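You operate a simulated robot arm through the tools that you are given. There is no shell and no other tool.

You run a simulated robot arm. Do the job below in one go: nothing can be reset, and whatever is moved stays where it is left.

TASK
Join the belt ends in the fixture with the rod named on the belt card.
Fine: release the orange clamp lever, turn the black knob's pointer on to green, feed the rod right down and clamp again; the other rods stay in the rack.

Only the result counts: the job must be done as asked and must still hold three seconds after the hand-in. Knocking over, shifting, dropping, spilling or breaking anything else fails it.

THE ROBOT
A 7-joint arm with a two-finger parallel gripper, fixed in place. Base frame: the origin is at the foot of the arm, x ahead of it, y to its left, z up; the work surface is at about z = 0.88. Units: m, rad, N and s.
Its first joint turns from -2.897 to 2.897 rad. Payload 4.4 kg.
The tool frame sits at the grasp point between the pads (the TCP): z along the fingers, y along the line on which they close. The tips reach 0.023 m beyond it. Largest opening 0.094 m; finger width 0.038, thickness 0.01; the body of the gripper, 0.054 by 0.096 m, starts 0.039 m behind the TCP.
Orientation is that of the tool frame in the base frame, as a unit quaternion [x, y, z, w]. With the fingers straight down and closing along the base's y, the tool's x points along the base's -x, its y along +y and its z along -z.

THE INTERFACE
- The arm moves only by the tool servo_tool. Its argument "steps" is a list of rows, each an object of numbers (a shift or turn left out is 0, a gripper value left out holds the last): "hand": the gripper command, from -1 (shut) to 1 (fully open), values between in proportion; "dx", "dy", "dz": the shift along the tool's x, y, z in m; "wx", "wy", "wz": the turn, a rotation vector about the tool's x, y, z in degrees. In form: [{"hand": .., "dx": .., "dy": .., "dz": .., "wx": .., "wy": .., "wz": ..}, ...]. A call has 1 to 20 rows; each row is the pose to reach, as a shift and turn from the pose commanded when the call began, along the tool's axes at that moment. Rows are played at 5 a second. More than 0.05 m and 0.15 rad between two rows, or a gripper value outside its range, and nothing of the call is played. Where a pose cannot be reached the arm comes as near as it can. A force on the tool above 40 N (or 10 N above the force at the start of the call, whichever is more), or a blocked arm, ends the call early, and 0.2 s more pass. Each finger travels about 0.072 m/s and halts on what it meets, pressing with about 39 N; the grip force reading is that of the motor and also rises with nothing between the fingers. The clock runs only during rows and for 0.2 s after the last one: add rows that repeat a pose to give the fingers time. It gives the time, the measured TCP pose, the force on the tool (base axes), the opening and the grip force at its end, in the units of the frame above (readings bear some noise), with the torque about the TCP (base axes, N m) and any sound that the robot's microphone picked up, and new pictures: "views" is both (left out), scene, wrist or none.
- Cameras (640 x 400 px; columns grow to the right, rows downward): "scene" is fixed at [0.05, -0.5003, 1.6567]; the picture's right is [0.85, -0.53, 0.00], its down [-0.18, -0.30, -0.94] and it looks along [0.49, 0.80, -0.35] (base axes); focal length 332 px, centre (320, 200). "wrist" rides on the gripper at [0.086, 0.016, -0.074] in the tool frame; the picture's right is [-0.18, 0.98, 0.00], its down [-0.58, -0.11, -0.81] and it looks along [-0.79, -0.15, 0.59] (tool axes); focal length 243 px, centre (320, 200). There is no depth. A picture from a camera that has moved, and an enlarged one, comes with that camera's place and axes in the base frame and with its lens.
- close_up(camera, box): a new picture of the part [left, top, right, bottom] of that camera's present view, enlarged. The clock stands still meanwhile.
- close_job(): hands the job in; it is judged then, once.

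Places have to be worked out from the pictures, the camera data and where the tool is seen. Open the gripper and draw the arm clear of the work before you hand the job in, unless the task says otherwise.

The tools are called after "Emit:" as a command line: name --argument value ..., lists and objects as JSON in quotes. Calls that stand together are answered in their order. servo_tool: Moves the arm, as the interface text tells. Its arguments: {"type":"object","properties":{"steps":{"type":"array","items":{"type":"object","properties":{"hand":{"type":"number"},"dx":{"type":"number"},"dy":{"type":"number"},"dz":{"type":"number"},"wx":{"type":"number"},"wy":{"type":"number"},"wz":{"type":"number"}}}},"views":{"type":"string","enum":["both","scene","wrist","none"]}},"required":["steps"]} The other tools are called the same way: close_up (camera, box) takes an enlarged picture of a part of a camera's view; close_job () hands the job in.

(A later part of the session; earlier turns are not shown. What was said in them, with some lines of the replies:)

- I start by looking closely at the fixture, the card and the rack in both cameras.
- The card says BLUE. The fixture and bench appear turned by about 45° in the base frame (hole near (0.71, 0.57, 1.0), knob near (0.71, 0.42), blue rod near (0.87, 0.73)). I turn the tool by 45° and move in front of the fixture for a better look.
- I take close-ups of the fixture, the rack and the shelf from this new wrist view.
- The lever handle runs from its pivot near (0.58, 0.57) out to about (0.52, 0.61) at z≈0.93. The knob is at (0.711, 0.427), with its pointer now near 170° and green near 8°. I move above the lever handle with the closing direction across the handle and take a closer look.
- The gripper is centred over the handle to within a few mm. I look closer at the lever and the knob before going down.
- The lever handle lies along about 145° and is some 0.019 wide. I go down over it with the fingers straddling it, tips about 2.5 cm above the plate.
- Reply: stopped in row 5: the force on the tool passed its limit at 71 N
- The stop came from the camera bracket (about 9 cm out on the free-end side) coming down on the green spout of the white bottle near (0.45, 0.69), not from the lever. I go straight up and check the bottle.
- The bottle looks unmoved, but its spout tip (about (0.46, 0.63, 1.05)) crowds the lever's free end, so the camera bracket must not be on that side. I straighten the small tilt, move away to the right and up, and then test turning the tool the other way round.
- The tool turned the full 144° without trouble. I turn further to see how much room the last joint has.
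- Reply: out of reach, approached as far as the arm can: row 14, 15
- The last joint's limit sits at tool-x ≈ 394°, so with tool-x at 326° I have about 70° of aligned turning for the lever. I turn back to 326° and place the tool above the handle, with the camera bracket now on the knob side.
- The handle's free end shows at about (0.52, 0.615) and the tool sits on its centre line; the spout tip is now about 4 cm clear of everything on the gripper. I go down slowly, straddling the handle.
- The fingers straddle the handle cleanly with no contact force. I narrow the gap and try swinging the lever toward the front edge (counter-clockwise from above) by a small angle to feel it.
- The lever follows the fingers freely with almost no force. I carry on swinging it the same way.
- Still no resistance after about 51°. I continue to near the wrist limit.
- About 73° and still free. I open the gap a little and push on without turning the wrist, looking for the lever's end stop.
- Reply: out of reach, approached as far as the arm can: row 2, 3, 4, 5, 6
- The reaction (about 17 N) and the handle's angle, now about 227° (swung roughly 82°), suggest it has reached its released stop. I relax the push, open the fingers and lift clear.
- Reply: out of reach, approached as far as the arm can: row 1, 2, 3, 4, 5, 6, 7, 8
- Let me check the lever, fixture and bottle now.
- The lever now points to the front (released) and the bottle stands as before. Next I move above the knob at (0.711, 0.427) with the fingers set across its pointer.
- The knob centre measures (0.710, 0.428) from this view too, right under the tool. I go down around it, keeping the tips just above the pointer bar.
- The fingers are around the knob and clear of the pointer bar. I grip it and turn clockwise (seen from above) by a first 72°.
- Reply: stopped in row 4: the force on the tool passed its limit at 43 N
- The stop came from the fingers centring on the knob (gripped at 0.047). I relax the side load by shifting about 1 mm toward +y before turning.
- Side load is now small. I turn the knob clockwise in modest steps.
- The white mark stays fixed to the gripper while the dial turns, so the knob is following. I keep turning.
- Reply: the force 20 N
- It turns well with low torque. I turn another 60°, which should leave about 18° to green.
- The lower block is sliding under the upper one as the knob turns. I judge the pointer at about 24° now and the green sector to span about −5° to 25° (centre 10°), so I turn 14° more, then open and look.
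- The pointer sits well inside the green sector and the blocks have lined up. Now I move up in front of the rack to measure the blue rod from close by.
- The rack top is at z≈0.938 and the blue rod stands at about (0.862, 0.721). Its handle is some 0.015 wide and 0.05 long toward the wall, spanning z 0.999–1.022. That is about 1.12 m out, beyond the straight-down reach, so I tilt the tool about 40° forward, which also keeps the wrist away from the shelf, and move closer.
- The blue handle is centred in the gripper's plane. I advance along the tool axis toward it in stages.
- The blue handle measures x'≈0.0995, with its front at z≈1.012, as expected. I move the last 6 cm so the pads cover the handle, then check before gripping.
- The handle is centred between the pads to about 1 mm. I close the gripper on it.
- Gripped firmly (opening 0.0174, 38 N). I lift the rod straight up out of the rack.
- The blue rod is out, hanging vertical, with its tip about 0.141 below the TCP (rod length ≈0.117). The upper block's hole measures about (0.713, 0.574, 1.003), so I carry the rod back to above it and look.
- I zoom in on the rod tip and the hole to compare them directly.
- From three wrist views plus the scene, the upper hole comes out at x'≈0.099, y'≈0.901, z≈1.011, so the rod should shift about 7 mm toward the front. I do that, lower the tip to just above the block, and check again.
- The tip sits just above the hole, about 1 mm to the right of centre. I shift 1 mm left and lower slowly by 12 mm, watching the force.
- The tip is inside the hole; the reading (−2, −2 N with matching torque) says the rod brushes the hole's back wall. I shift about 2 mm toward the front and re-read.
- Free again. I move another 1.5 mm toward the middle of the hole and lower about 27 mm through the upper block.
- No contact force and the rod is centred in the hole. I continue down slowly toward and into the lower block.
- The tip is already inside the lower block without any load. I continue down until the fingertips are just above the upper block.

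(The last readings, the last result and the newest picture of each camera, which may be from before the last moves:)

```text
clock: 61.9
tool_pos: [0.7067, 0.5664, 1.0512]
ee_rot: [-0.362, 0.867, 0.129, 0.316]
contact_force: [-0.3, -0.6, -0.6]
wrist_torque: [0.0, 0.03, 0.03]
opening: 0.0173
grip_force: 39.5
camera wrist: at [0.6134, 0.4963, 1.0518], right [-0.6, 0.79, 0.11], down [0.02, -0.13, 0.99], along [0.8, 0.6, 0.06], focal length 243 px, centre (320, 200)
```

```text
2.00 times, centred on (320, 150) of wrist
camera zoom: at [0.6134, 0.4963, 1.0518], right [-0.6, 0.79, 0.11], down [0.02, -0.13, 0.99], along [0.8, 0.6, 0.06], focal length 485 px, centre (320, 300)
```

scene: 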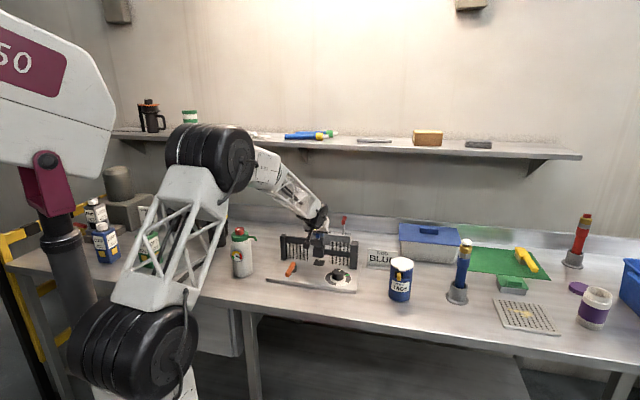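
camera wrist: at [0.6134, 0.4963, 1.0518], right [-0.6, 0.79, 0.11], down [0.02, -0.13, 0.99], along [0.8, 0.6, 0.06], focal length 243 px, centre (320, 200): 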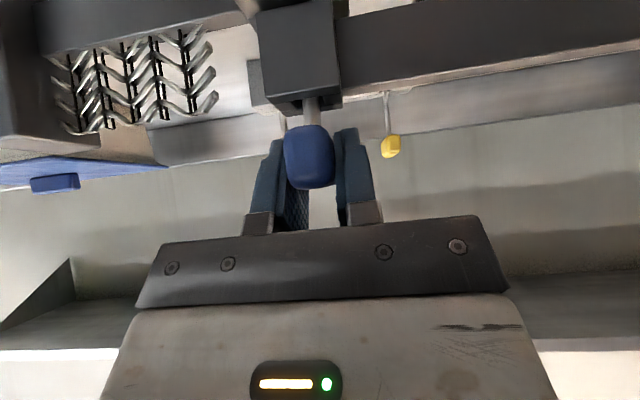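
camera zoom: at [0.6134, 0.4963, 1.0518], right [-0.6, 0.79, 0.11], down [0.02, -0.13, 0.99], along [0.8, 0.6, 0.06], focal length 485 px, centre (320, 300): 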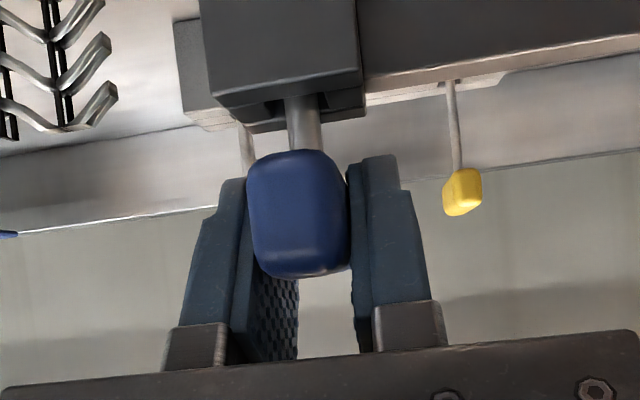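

The rod now shows through both blocks and below the lower one. I lower the last millimetres slowly until something touches.

Emit:
servo_tool --steps '[{"hand": -1, "dx": 0.0013, "dz": 0.0015}, {"dx": 0.0026, "dz": 0.0031}, {"dx": 0.0039, "dz": 0.0046}, {"dx": 0.0051, "dz": 0.0061}, {"dx": 0.0051, "dz": 0.0061}]' --views "none"

Emit:
close_up --camera "scene" --box '[305, 225, 335, 265]'

Emit:
close_up --camera "wrist" --box '[240, 80, 400, 240]'

```text
clock: 63.1
tool_pos: [0.7069, 0.5665, 1.0446]
ee_rot: [-0.363, 0.866, 0.131, 0.317]
contact_force: [-1.0, -0.1, 2.5]
wrist_torque: [0.01, 0.08, -0.01]
opening: 0.0176
grip_force: 39.0
```

```text
10.00 times, centred on (320, 245) of scene
camera zoom: at [0.05, -0.5003, 1.6567], right [0.85, -0.53, 0.0], down [-0.18, -0.3, -0.94], along [0.49, 0.8, -0.35], focal length 3319 px, centre (320, -250)
```

zoom: 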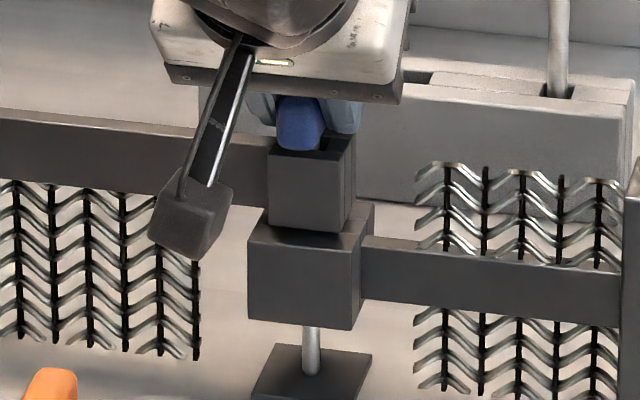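

```text
2.50 times, centred on (320, 160) of wrist
camera zoom: at [0.6136, 0.4964, 1.0444], right [-0.6, 0.79, 0.11], down [0.02, -0.13, 0.99], along [0.8, 0.6, 0.06], focal length 606 px, centre (320, 300)
```

zoom: 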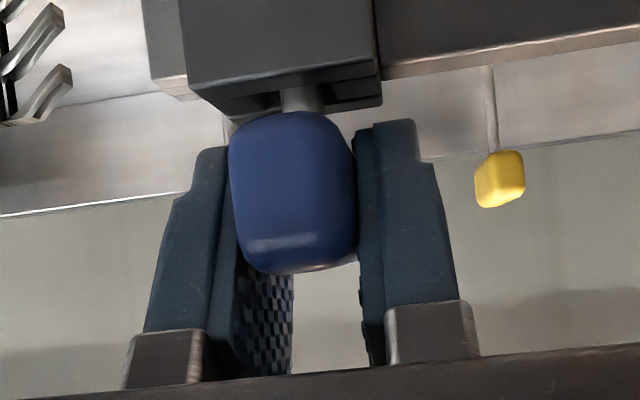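

A light contact (about 3 N) has begun, with the handle roughly a centimetre above the block. I open the fingers a little so the rod can settle, and look.

Emit:
servo_tool --steps '[{"hand": -0.4}, {"hand": -0.2}, {"hand": -0.2}, {"hand": -0.2}]' --views "both"

Emit:
close_up --camera "scene" --box '[305, 225, 335, 265]'

Emit:
close_up --camera "wrist" --box '[240, 80, 400, 240]'

```text
clock: 64.1
tool_pos: [0.7069, 0.5664, 1.0433]
ee_rot: [-0.363, 0.867, 0.13, 0.317]
contact_force: [-0.4, -0.5, -0.5]
wrist_torque: [-0.03, 0.0, 0.0]
opening: 0.0375
grip_force: 0.0
camera wrist: at [0.6136, 0.4963, 1.0441], right [-0.6, 0.79, 0.11], down [0.02, -0.13, 0.99], along [0.8, 0.6, 0.06], focal length 243 px, centre (320, 200)
```

scene: 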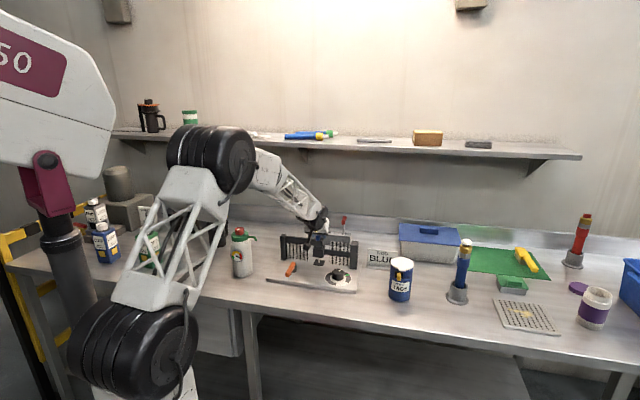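
wrist: 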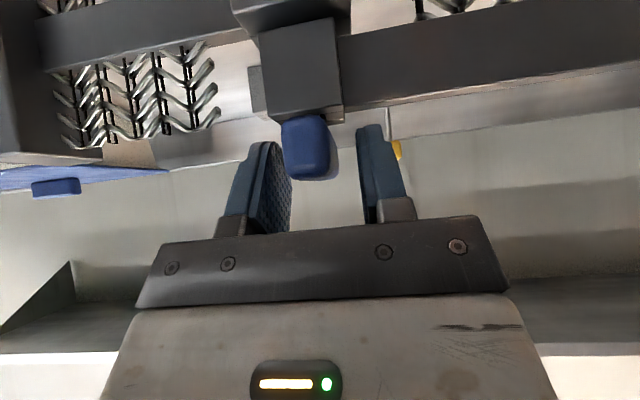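

```text
10.00 times, centred on (320, 245) of scene
camera zoom: at [0.05, -0.5003, 1.6567], right [0.85, -0.53, 0.0], down [-0.18, -0.3, -0.94], along [0.49, 0.8, -0.35], focal length 3319 px, centre (320, -250)
```

zoom: 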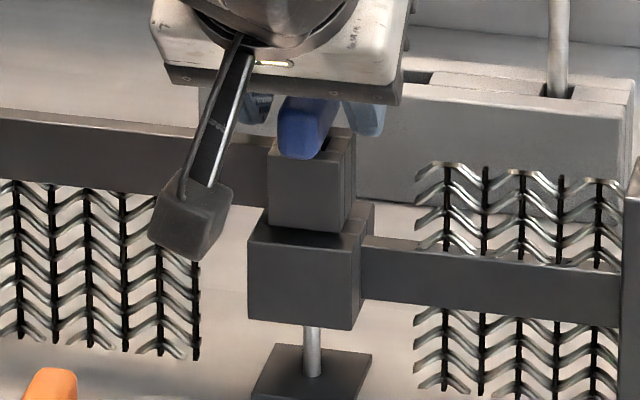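

```text
2.50 times, centred on (320, 160) of wrist
camera zoom: at [0.6136, 0.4963, 1.0441], right [-0.6, 0.79, 0.11], down [0.02, -0.13, 0.99], along [0.8, 0.6, 0.06], focal length 606 px, centre (320, 300)
```

zoom: 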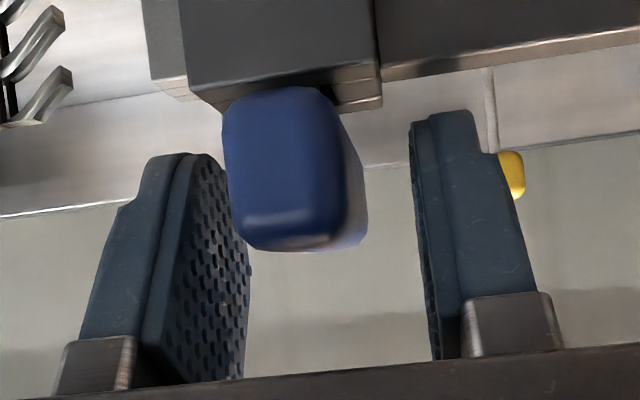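

The rod has dropped: its handle now sits at the block top and its tip on the pad. I back off along the tool axis and turn the tool vertical again so I can press the handle down and make sure it is fully seated.

Emit:
servo_tool --steps '[{"hand": -0.2, "dz": -0.02}, {"dz": -0.05}, {"dz": -0.08}, {"dz": -0.11}, {"dz": -0.12, "wy": 8}, {"hand": -0.6, "dz": -0.12, "wy": 16}, {"hand": -1, "dz": -0.12, "wy": 24}, {"dz": -0.12, "wy": 32}, {"dz": -0.12, "wy": 40}, {"dz": -0.12, "wy": 40}]' --views "both"

Emit:
close_up --camera "wrist" --box '[240, 0, 400, 130]'

Emit:
close_up --camera "scene" --box '[305, 225, 335, 265]'

```text
clock: 66.3
tool_pos: [0.6525, 0.5119, 1.136]
ee_rot: [-0.386, 0.922, -0.002, 0.001]
contact_force: [0.5, -0.1, -0.1]
wrist_torque: [-0.02, -0.03, -0.01]
opening: 0.0
grip_force: 39.3
camera wrist: at [0.5781, 0.4614, 1.2094], right [-0.57, 0.82, 0.0], down [0.48, 0.34, 0.81], along [0.66, 0.46, -0.59], focal length 243 px, centre (320, 200)
```

scene: 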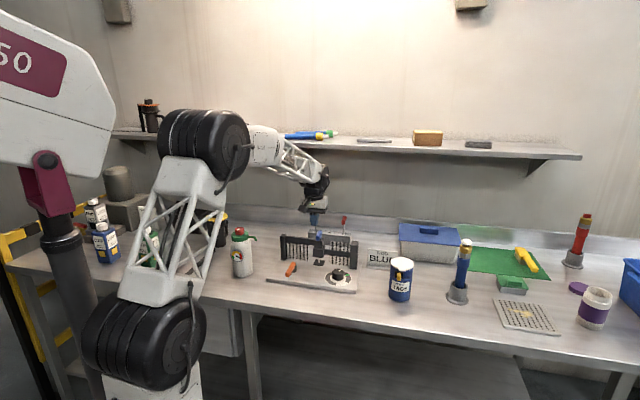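
wrist: 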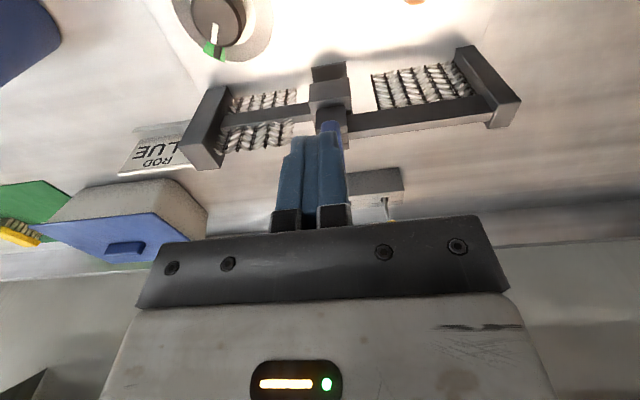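

```text
3.08 times, centred on (320, 65) of wrist
camera zoom: at [0.5781, 0.4614, 1.2094], right [-0.57, 0.82, 0.0], down [0.48, 0.34, 0.81], along [0.66, 0.46, -0.59], focal length 746 px, centre (320, 615)
```

zoom: 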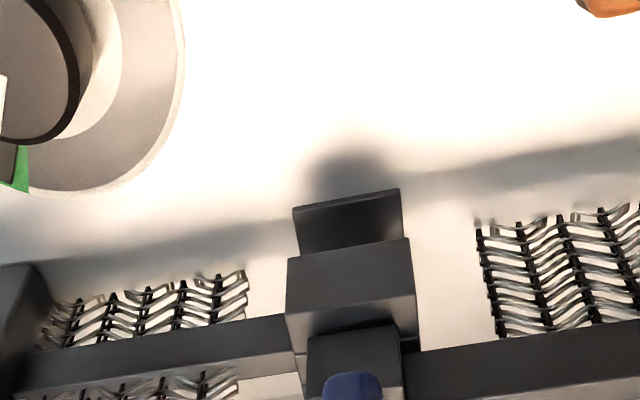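

```text
10.00 times, centred on (320, 245) of scene
camera zoom: at [0.05, -0.5003, 1.6567], right [0.85, -0.53, 0.0], down [-0.18, -0.3, -0.94], along [0.49, 0.8, -0.35], focal length 3319 px, centre (320, -250)
```

zoom: 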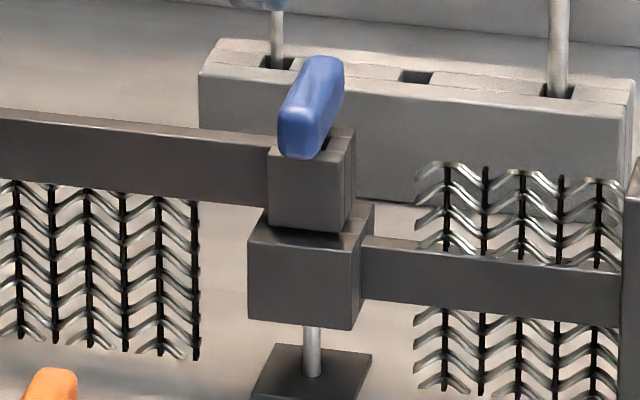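

The handle lies level over the block and the rod tip stands on the pad. I move the closed fingers above the handle and press down gently to confirm it is bottomed.

Emit:
servo_tool --steps '[{"hand": -1, "dx": -0.03}, {"dx": -0.06}, {"dx": -0.0776, "dz": 0.01}, {"dx": -0.0776, "dz": 0.035}, {"dx": -0.0776, "dz": 0.055}, {"dx": -0.0776, "dz": 0.063}, {"dx": -0.0776, "dz": 0.067}, {"dx": -0.0776, "dz": 0.07}]' --views "none"

```text
clock: 68.1
tool_pos: [0.7074, 0.5664, 1.066]
ee_rot: [-0.385, 0.923, -0.001, 0.002]
contact_force: [-0.1, -0.4, -0.7]
wrist_torque: [-0.02, 0.01, -0.04]
opening: 0.0
grip_force: 39.5
```

Emit:
servo_tool --steps '[{"hand": -1, "dz": 0.002}, {"dz": 0.004}, {"dz": 0.005}, {"dz": 0.006}, {"dz": 0.007}, {"dz": 0.008}]' --views "none"

Emit:
close_up --camera "scene" --box '[305, 225, 335, 265]'

```text
clock: 69.0
tool_pos: [0.7069, 0.5665, 1.0662]
ee_rot: [-0.385, 0.923, -0.001, 0.005]
contact_force: [-0.1, -0.7, 7.5]
wrist_torque: [-0.11, 0.12, 0.02]
opening: 0.0
grip_force: 39.4
stopped in row 4: the force on the tool passed its limit at 43 N (the readings are from after the stop); the commanded pose is now the measured one
```

```text
10.00 times, centred on (320, 245) of scene
camera zoom: at [0.05, -0.5003, 1.6567], right [0.85, -0.53, 0.0], down [-0.18, -0.3, -0.94], along [0.49, 0.8, -0.35], focal length 3319 px, centre (320, -250)
```

zoom: 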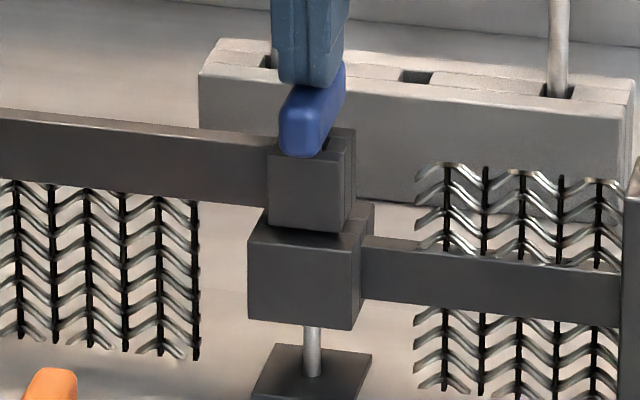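

The press rose to 43 N with no movement, so the rod is hard against its stop. I lift off and start turning the tool round toward the lever.

Emit:
servo_tool --steps '[{"hand": -1, "dz": -0.03}, {"dz": -0.07}, {"hand": -0.5, "dz": -0.1}, {"hand": 0.0, "dx": 0.01, "dz": -0.11, "wz": -8}, {"dx": 0.02, "dy": 0.002, "dz": -0.11, "wz": -16}, {"dx": 0.03, "dy": 0.004, "dz": -0.11, "wz": -24}, {"dx": 0.04, "dy": 0.006, "dz": -0.11, "wz": -32}, {"dx": 0.05, "dy": 0.008, "dz": -0.11, "wz": -40}, {"dx": 0.06, "dy": 0.01, "dz": -0.11, "wz": -48}, {"dx": 0.07, "dy": 0.011, "dz": -0.11, "wz": -56}, {"dx": 0.08, "dy": 0.012, "dz": -0.11, "wz": -64}, {"dx": 0.09, "dy": 0.013, "dz": -0.11, "wz": -72}, {"dx": 0.1, "dy": 0.014, "dz": -0.11, "wz": -80}, {"dx": 0.1085, "dy": 0.015, "dz": -0.11, "wz": -88}, {"dx": 0.1085, "dy": 0.015, "dz": -0.11, "wz": -96}, {"dx": 0.1085, "dy": 0.015, "dz": -0.11, "wz": -104}, {"dx": 0.1085, "dy": 0.015, "dz": -0.11, "wz": -112}, {"dx": 0.1085, "dy": 0.015, "dz": -0.11, "wz": -112}]' --views "both"

Emit:
close_up --camera "scene" --box '[270, 210, 370, 295]'

```text
clock: 72.8
tool_pos: [0.619, 0.4999, 1.1743]
ee_rot: [0.981, -0.195, 0.004, -0.002]
contact_force: [0.3, -0.2, -0.2]
wrist_torque: [0.02, -0.02, 0.01]
opening: 0.0468
grip_force: 0.1
camera wrist: at [0.691, 0.4516, 1.248], right [-0.55, -0.84, -0.01], down [-0.5, 0.32, 0.8], along [-0.67, 0.44, -0.6], focal length 243 px, centre (320, 200)
```

scene: 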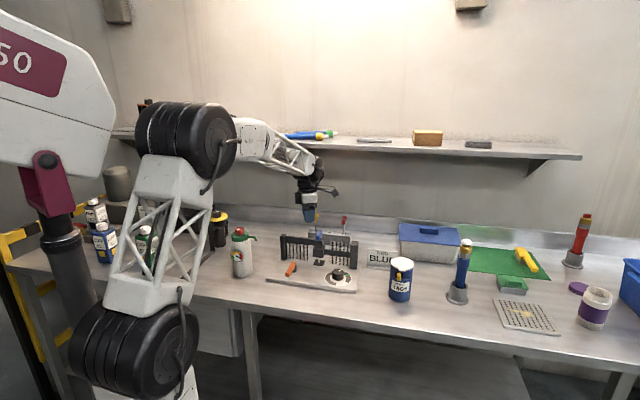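
wrist: 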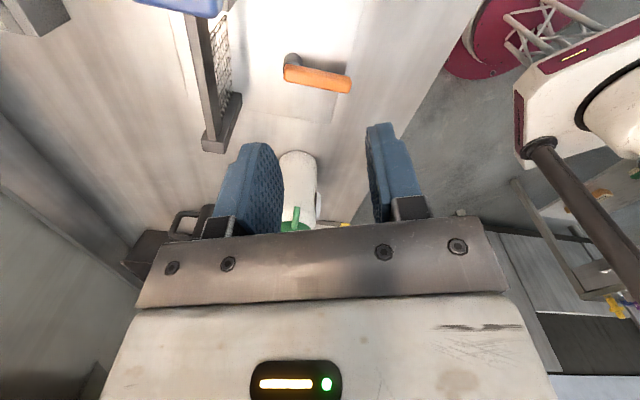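

```text
4.71 times, centred on (320, 252) of scene
camera zoom: at [0.05, -0.5003, 1.6567], right [0.85, -0.53, 0.0], down [-0.18, -0.3, -0.94], along [0.49, 0.8, -0.35], focal length 1562 px, centre (320, -47)
```

zoom: 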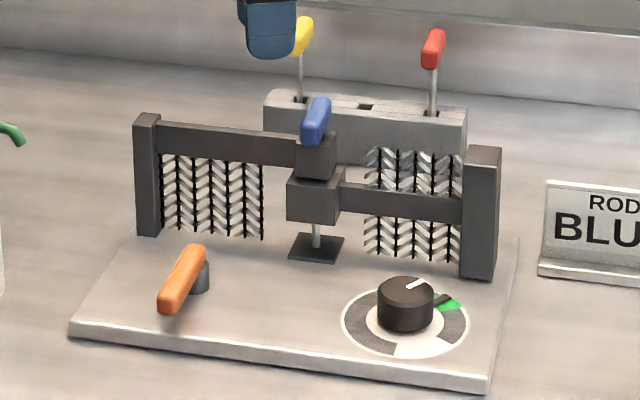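

Rod, knob pointer and neighbours all look right. The lever handle points at about 224°; I go above it with tool-x near 388° to take it back the way it came.

Emit:
servo_tool --steps '[{"hand": 0.0, "dx": -0.011, "dy": -0.001, "wz": -7.2}, {"dx": -0.022, "dy": -0.0015, "wz": -14.4}, {"dx": -0.033, "dy": -0.002, "wz": -21.6}, {"dx": -0.044, "dy": -0.003, "wz": -28.8}, {"dx": -0.055, "dy": -0.004, "wz": -36}, {"dx": -0.066, "dy": -0.005, "wz": -43.2}, {"dx": -0.0767, "dy": -0.0054, "wz": -50}, {"dx": -0.0767, "dy": -0.0054, "wz": -50}]' --views "both"

```text
clock: 74.6
tool_pos: [0.5512, 0.5342, 1.1726]
ee_rot: [0.971, 0.238, 0.004, 0.0]
contact_force: [-0.1, -1.1, 0.3]
wrist_torque: [-0.04, 0.05, 0.03]
opening: 0.0471
grip_force: 0.1
camera wrist: at [0.6329, 0.5593, 1.2472], right [0.29, -0.96, 0.0], down [-0.57, -0.17, 0.8], along [-0.77, -0.23, -0.6], focal length 243 px, centre (320, 200)
```

scene: 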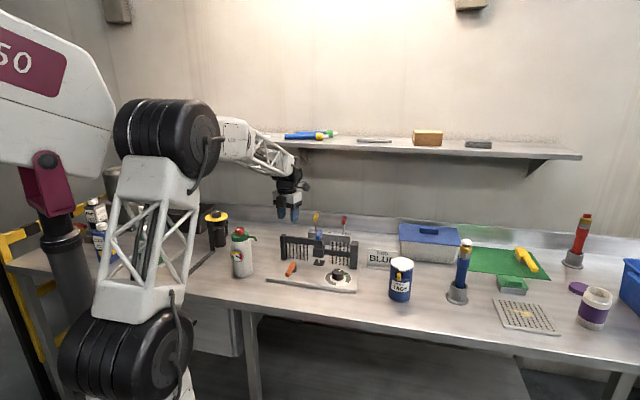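
wrist: 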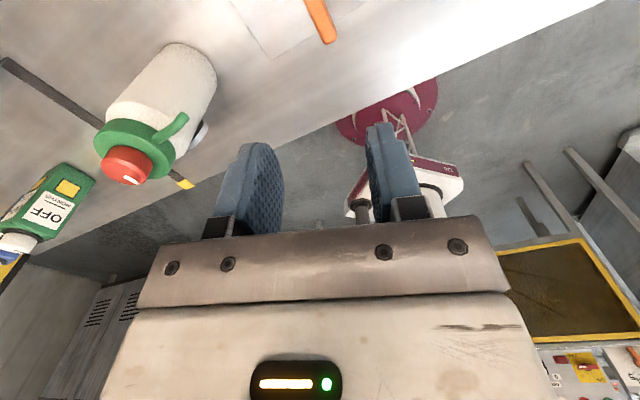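

The handle lies within 2–3 mm of the centre plane, skewed about 15° to the fingers, which the 0.047 opening allows. I go down over it.

Emit:
servo_tool --steps '[{"hand": 0.05, "dz": 0.04}, {"dz": 0.08}, {"dz": 0.12}, {"dz": 0.16}, {"dz": 0.185}, {"dz": 0.2}, {"dz": 0.215}, {"dz": 0.225}, {"dz": 0.231}, {"dz": 0.231}]' --views "both"

```text
clock: 76.8
tool_pos: [0.552, 0.5343, 0.9433]
ee_rot: [0.972, 0.237, 0.004, 0.0]
contact_force: [-0.7, -0.8, 0.2]
wrist_torque: [0.02, -0.03, 0.0]
opening: 0.0492
grip_force: 0.0
camera wrist: at [0.6336, 0.5596, 1.0173], right [0.29, -0.96, 0.0], down [-0.57, -0.17, 0.8], along [-0.77, -0.23, -0.6], focal length 243 px, centre (320, 200)
```

scene: 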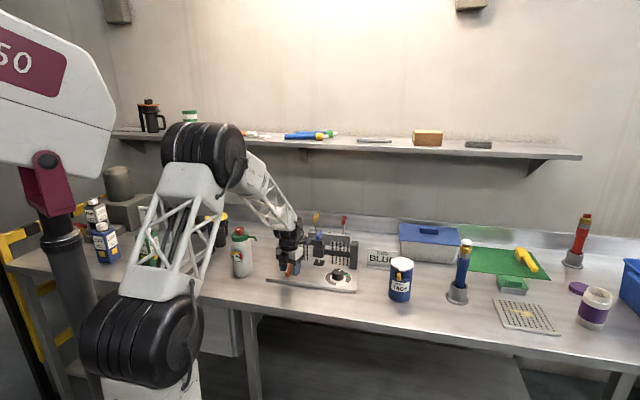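
wrist: 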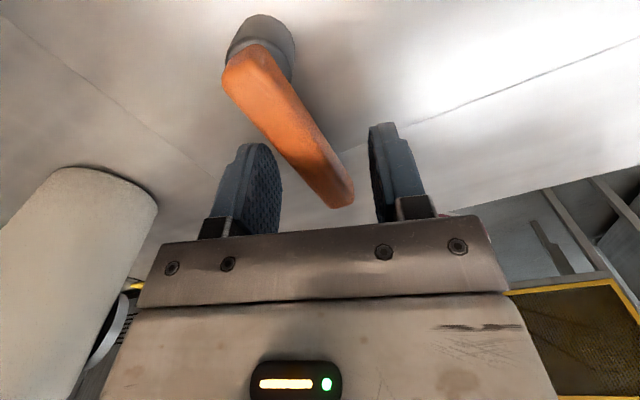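

The handle sits between the fingers. I swing it back clockwise, first 42°, letting the tool's turn catch up with the handle's skew.

Emit:
servo_tool --steps '[{"hand": 0.0, "dx": -0.0013, "dy": -0.0044}, {"hand": -0.1, "dx": -0.0021, "dy": -0.0089}, {"dx": -0.0024, "dy": -0.0135, "wz": 6}, {"hand": -0.2, "dx": -0.0023, "dy": -0.018, "wz": 12}, {"dx": -0.0017, "dy": -0.0226, "wz": 18}, {"hand": -0.3, "dx": -0.0006, "dy": -0.0271, "wz": 24}, {"dx": 0.001, "dy": -0.0313, "wz": 30}, {"dx": 0.001, "dy": -0.0313, "wz": 30}]' --views "both"

```text
clock: 78.6
tool_pos: [0.538, 0.5627, 0.9423]
ee_rot: [1.0, -0.024, 0.005, 0.0]
contact_force: [-0.5, 0.3, 0.4]
wrist_torque: [-0.02, 0.01, 0.03]
opening: 0.0327
grip_force: 0.0
camera wrist: at [0.6227, 0.5426, 1.0172], right [-0.23, -0.97, 0.0], down [-0.58, 0.13, 0.8], along [-0.78, 0.19, -0.6], focal length 243 px, centre (320, 200)
```

scene: 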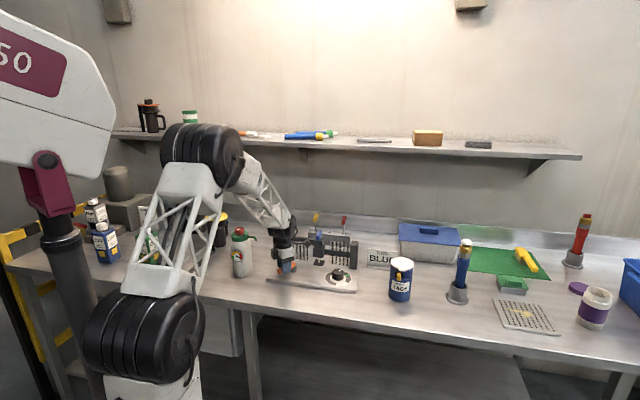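
wrist: 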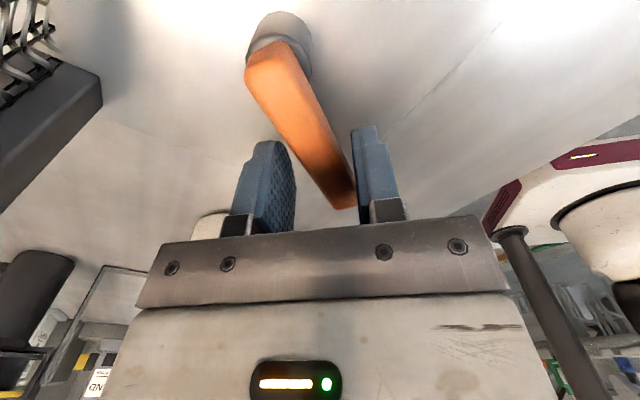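

The lever follows against the right finger. I carry on clockwise another 30°.

Emit:
servo_tool --steps '[{"hand": -0.3, "dx": -0.0003, "dy": -0.0046, "wz": 5}, {"dx": -0.0001, "dy": -0.0092, "wz": 10}, {"dx": 0.0004, "dy": -0.0138, "wz": 16}, {"hand": -0.4, "dx": 0.0016, "dy": -0.0183, "wz": 21}, {"dx": 0.0032, "dy": -0.0226, "wz": 26}, {"dx": 0.0032, "dy": -0.0226, "wz": 26}]' --views "both"

```text
clock: 80.0
tool_pos: [0.5442, 0.5843, 0.9438]
ee_rot: [0.969, -0.248, 0.004, -0.002]
contact_force: [1.0, -0.5, -0.5]
wrist_torque: [0.0, -0.02, -0.01]
opening: 0.0284
grip_force: 0.2
camera wrist: at [0.6097, 0.5296, 1.0169], right [-0.63, -0.77, -0.01], down [-0.46, 0.37, 0.8], along [-0.62, 0.51, -0.6], focal length 243 px, centre (320, 200)
```

scene: 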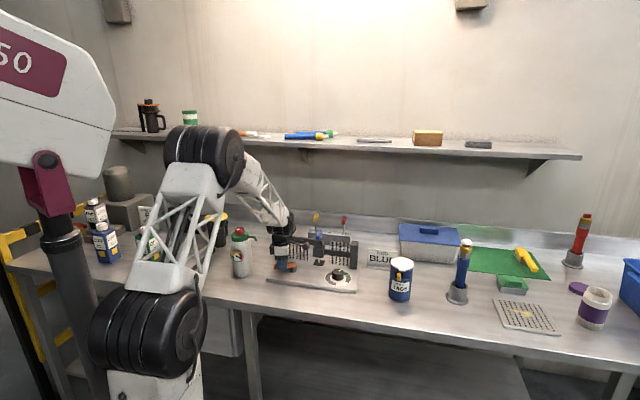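
wrist: 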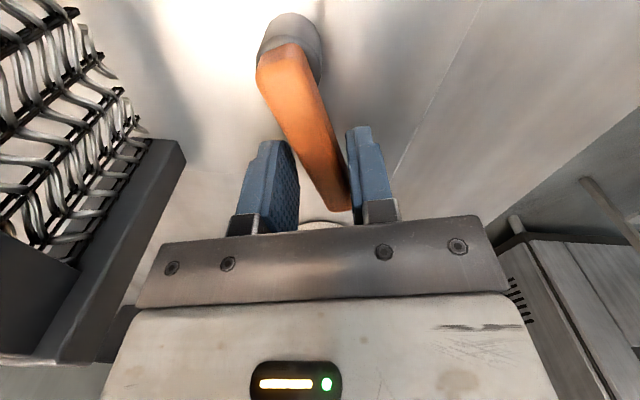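

About 16° remain to the original clamped angle. I continue gently and watch for the stop.

Emit:
servo_tool --steps '[{"hand": -0.45, "dx": 0.0, "dy": -0.0022, "wz": 2}, {"dx": 0.0, "dy": -0.0044, "wz": 5}, {"dx": 0.0003, "dy": -0.0066, "wz": 8}, {"dx": 0.0005, "dy": -0.0087, "wz": 10}, {"dx": 0.001, "dy": -0.0109, "wz": 11}, {"dx": 0.0015, "dy": -0.0131, "wz": 11}, {"dx": 0.0015, "dy": -0.0131, "wz": 11}]' --views "both"

```text
clock: 81.6
tool_pos: [0.5511, 0.5966, 0.9417]
ee_rot: [0.941, -0.339, 0.004, -0.003]
contact_force: [-2.7, -3.1, -0.1]
wrist_torque: [-0.1, 0.06, 0.08]
opening: 0.0279
grip_force: 2.4
camera wrist: at [0.6057, 0.528, 1.0166], right [-0.77, -0.64, -0.01], down [-0.38, 0.45, 0.8], along [-0.51, 0.62, -0.59], focal length 243 px, centre (320, 200)
```

scene: 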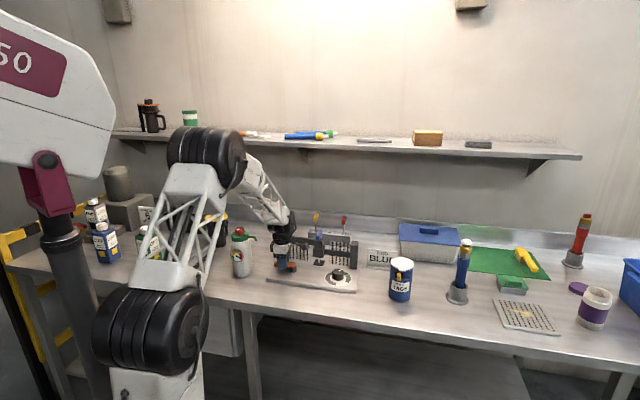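
wrist: 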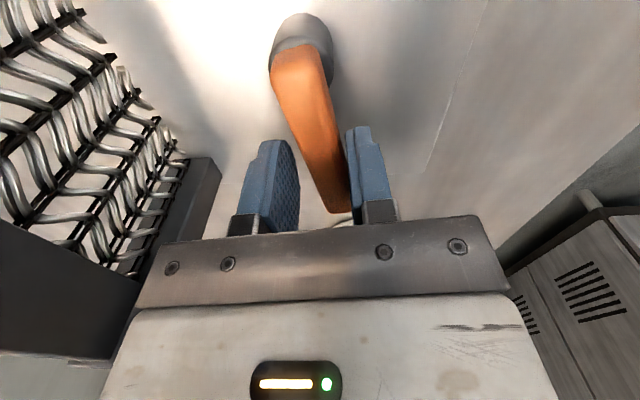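

The handle is back to about 141°, essentially its original clamped angle, and a small reaction has appeared. I push a little further to confirm the stop.

Emit:
servo_tool --steps '[{"hand": -0.45, "dx": 0.0003, "dy": -0.0015}, {"dx": 0.0006, "dy": -0.003}, {"dx": 0.0009, "dy": -0.004}, {"dx": 0.0009, "dy": -0.004}]' --views "none"

Emit:
close_up --camera "wrist" --box '[220, 0, 420, 230]'

Emit:
close_up --camera "scene" --box '[260, 205, 370, 300]'

```text
clock: 82.6
tool_pos: [0.5535, 0.5978, 0.943]
ee_rot: [0.941, -0.339, 0.003, -0.002]
contact_force: [-15.8, -13.3, 4.7]
wrist_torque: [-0.17, 0.32, 0.35]
opening: 0.0345
grip_force: 10.1
```

```text
1.74 times, centred on (320, 115) of wrist
camera zoom: at [0.6081, 0.5311, 1.0166], right [-0.77, -0.64, -0.01], down [-0.38, 0.45, 0.8], along [-0.51, 0.62, -0.59], focal length 422 px, centre (320, 348)
```

zoom: 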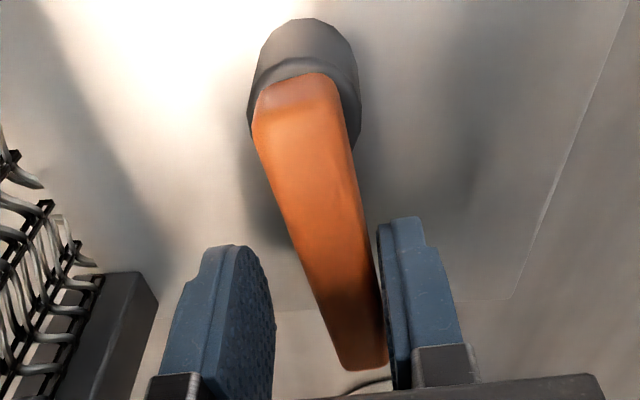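

```text
4.21 times, centred on (315, 252) of scene
camera zoom: at [0.05, -0.5003, 1.6567], right [0.85, -0.53, 0.0], down [-0.18, -0.3, -0.94], along [0.49, 0.8, -0.35], focal length 1397 px, centre (341, -21)
```

zoom: 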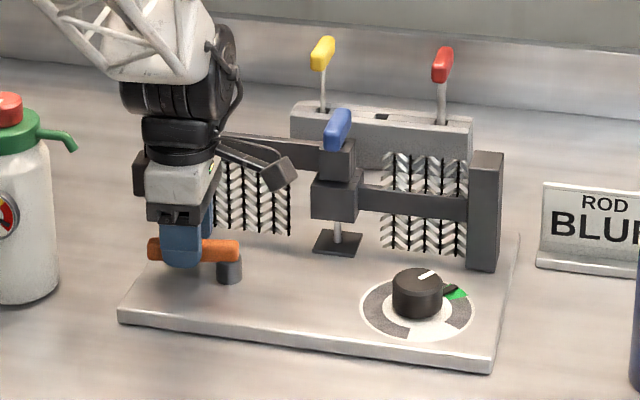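

The reaction is now about 20 N with the finger being pushed open, so the lever is hard against its clamped stop. I back off, open and lift straight up.

Emit:
servo_tool --steps '[{"hand": -0.2, "dx": -0.0009, "dy": 0.003}, {"hand": 0.0, "dx": -0.0009, "dy": 0.006}, {"hand": 0.1, "dx": -0.0009, "dy": 0.008}, {"dx": -0.0009, "dy": 0.008}, {"dx": -0.0009, "dy": 0.008, "dz": -0.02}, {"dx": -0.0009, "dy": 0.008, "dz": -0.05}, {"dx": -0.0009, "dy": 0.008, "dz": -0.09}, {"dx": -0.0009, "dy": 0.008, "dz": -0.13}, {"dx": -0.0009, "dy": 0.008, "dz": -0.17}, {"dx": -0.0009, "dy": 0.008, "dz": -0.21}, {"dx": -0.0009, "dy": 0.008, "dz": -0.21}]' --views "both"

Emit:
close_up --camera "scene" --box '[260, 205, 370, 300]'

Emit:
close_up --camera "scene" --box '[210, 195, 310, 295]'

```text
clock: 85.0
tool_pos: [0.5474, 0.5939, 1.1527]
ee_rot: [0.941, -0.339, 0.003, -0.002]
contact_force: [0.9, -1.0, 0.1]
wrist_torque: [0.0, -0.04, 0.02]
opening: 0.0516
grip_force: 0.1
camera wrist: at [0.6009, 0.5252, 1.2272], right [-0.77, -0.64, -0.01], down [-0.38, 0.45, 0.8], along [-0.51, 0.62, -0.59], focal length 243 px, centre (320, 200)
```

scene: 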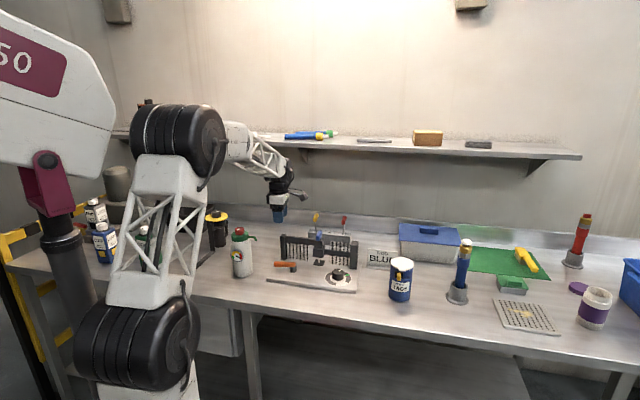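
wrist: 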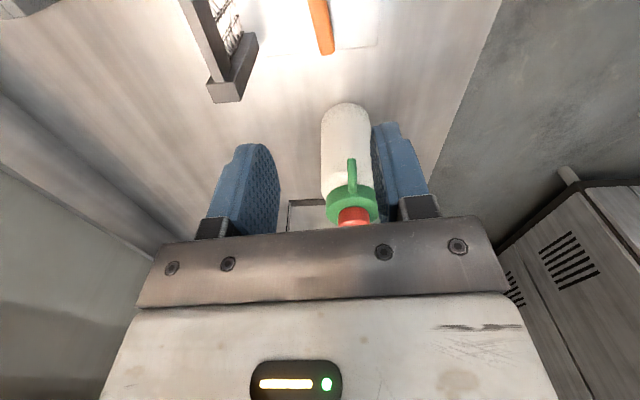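

```text
4.21 times, centred on (315, 252) of scene
camera zoom: at [0.05, -0.5003, 1.6567], right [0.85, -0.53, 0.0], down [-0.18, -0.3, -0.94], along [0.49, 0.8, -0.35], focal length 1397 px, centre (341, -21)
```

zoom: 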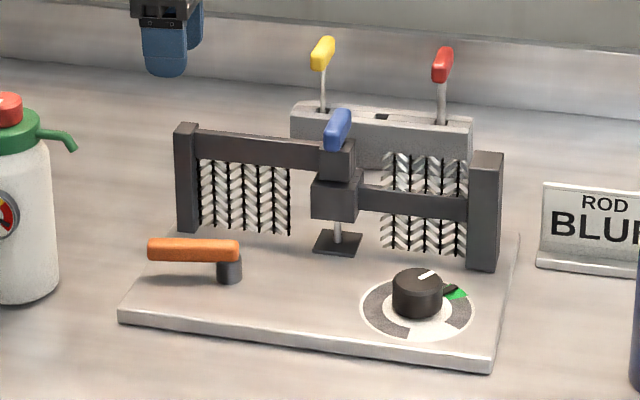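

```text
4.00 times, centred on (260, 245) of scene
camera zoom: at [0.05, -0.5003, 1.6567], right [0.85, -0.53, 0.0], down [-0.18, -0.3, -0.94], along [0.49, 0.8, -0.35], focal length 1328 px, centre (560, 20)
```

zoom: 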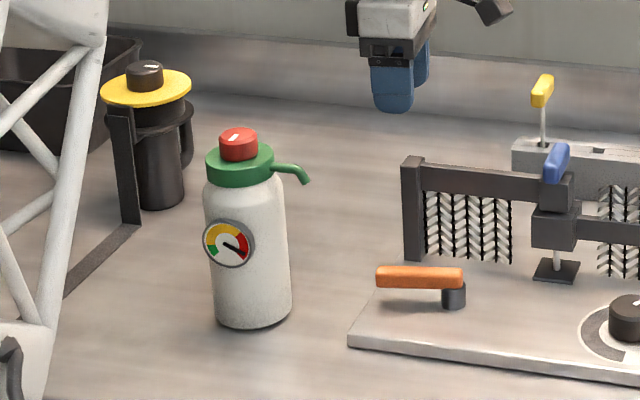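

The lever is exactly where it started, the rod stands through both blocks on the pad, the pointer is on green, and the bottle and other rods are untouched. I open the gripper and draw the arm up and back clear of the work.

Emit:
servo_tool --steps '[{"hand": 0.5, "dz": -0.04}, {"hand": 1, "dz": -0.08}, {"dz": -0.12}, {"dx": -0.003, "dy": 0.03, "dz": -0.15}, {"dx": -0.006, "dy": 0.06, "dz": -0.18}, {"dx": -0.009, "dy": 0.09, "dz": -0.2}, {"dx": -0.012, "dy": 0.12, "dz": -0.2}, {"dx": -0.0141, "dy": 0.149, "dz": -0.2}, {"dx": -0.0141, "dy": 0.149, "dz": -0.2}]' --views "both"

Emit:
close_up --camera "scene" --box '[325, 250, 365, 295]'

Emit:
close_up --camera "scene" --box '[300, 205, 350, 270]'

```text
clock: 87.0
tool_pos: [0.4393, 0.4899, 1.3516]
ee_rot: [0.941, -0.339, 0.003, -0.002]
contact_force: [0.6, 0.5, -0.4]
wrist_torque: [0.0, 0.01, -0.04]
opening: 0.094
grip_force: 0.2
camera wrist: at [0.4932, 0.4208, 1.4265], right [-0.77, -0.64, -0.01], down [-0.39, 0.45, 0.8], along [-0.51, 0.62, -0.59], focal length 243 px, centre (320, 200)
```

scene: 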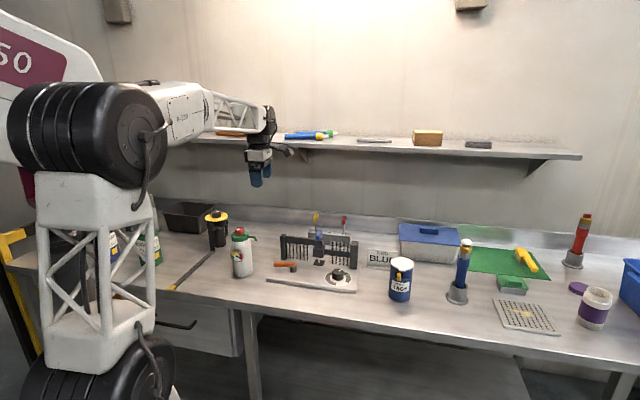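
wrist: 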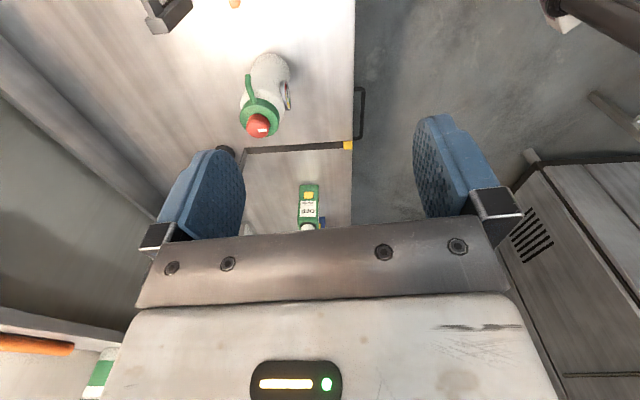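

```text
8.89 times, centred on (345, 272) of scene
camera zoom: at [0.05, -0.5003, 1.6567], right [0.85, -0.53, 0.0], down [-0.18, -0.3, -0.94], along [0.49, 0.8, -0.35], focal length 2950 px, centre (98, -444)
```

zoom: 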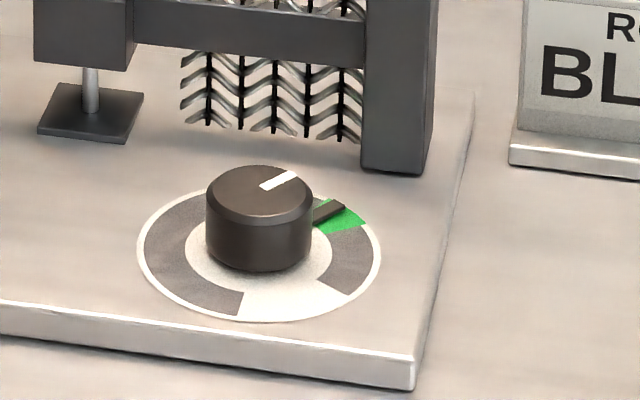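

```text
6.15 times, centred on (325, 238) of scene
camera zoom: at [0.05, -0.5003, 1.6567], right [0.85, -0.53, 0.0], down [-0.18, -0.3, -0.94], along [0.49, 0.8, -0.35], focal length 2042 px, centre (289, -31)
```

zoom: 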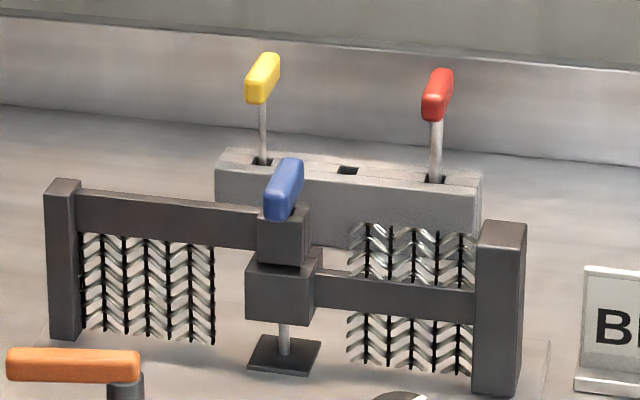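

Everything checks out: the blue rod is seated through both blocks down to the pad, the pointer is centred on green, and the lever is back at its clamped stop. The yellow and red rods are still in the rack, and the gripper is open and clear. I hand the job in.

Emit:
close_job

```text
The job is handed in.
```

The belt ends are joined with the blue rod, as named on the card, and I've handed the job in. I haven't seen the judge's result.

- **Clamp lever:** I released it for the work, then swung it back against its clamped stop, where it started.
- **Knob:** the pointer is inside the green sector, close to its middle.
- **Rod:** the blue rod goes through both blocks down to the pad. I pressed it to about 43 N and it did not move.
- **Other rods:** yellow and red are still in the rack.
- **Arm:** the gripper is open and drawn clear of the fixture.

**Bottle contact:** on my first move to the lever, something on the gripper, most likely the camera bracket, came down on the white bottle beside the fixture. The arm stopped at about 71 N. In later pictures the bottle looks upright and in the same place, but a shift of a few millimetres would be hard to see. If it did move, that could count against the job.
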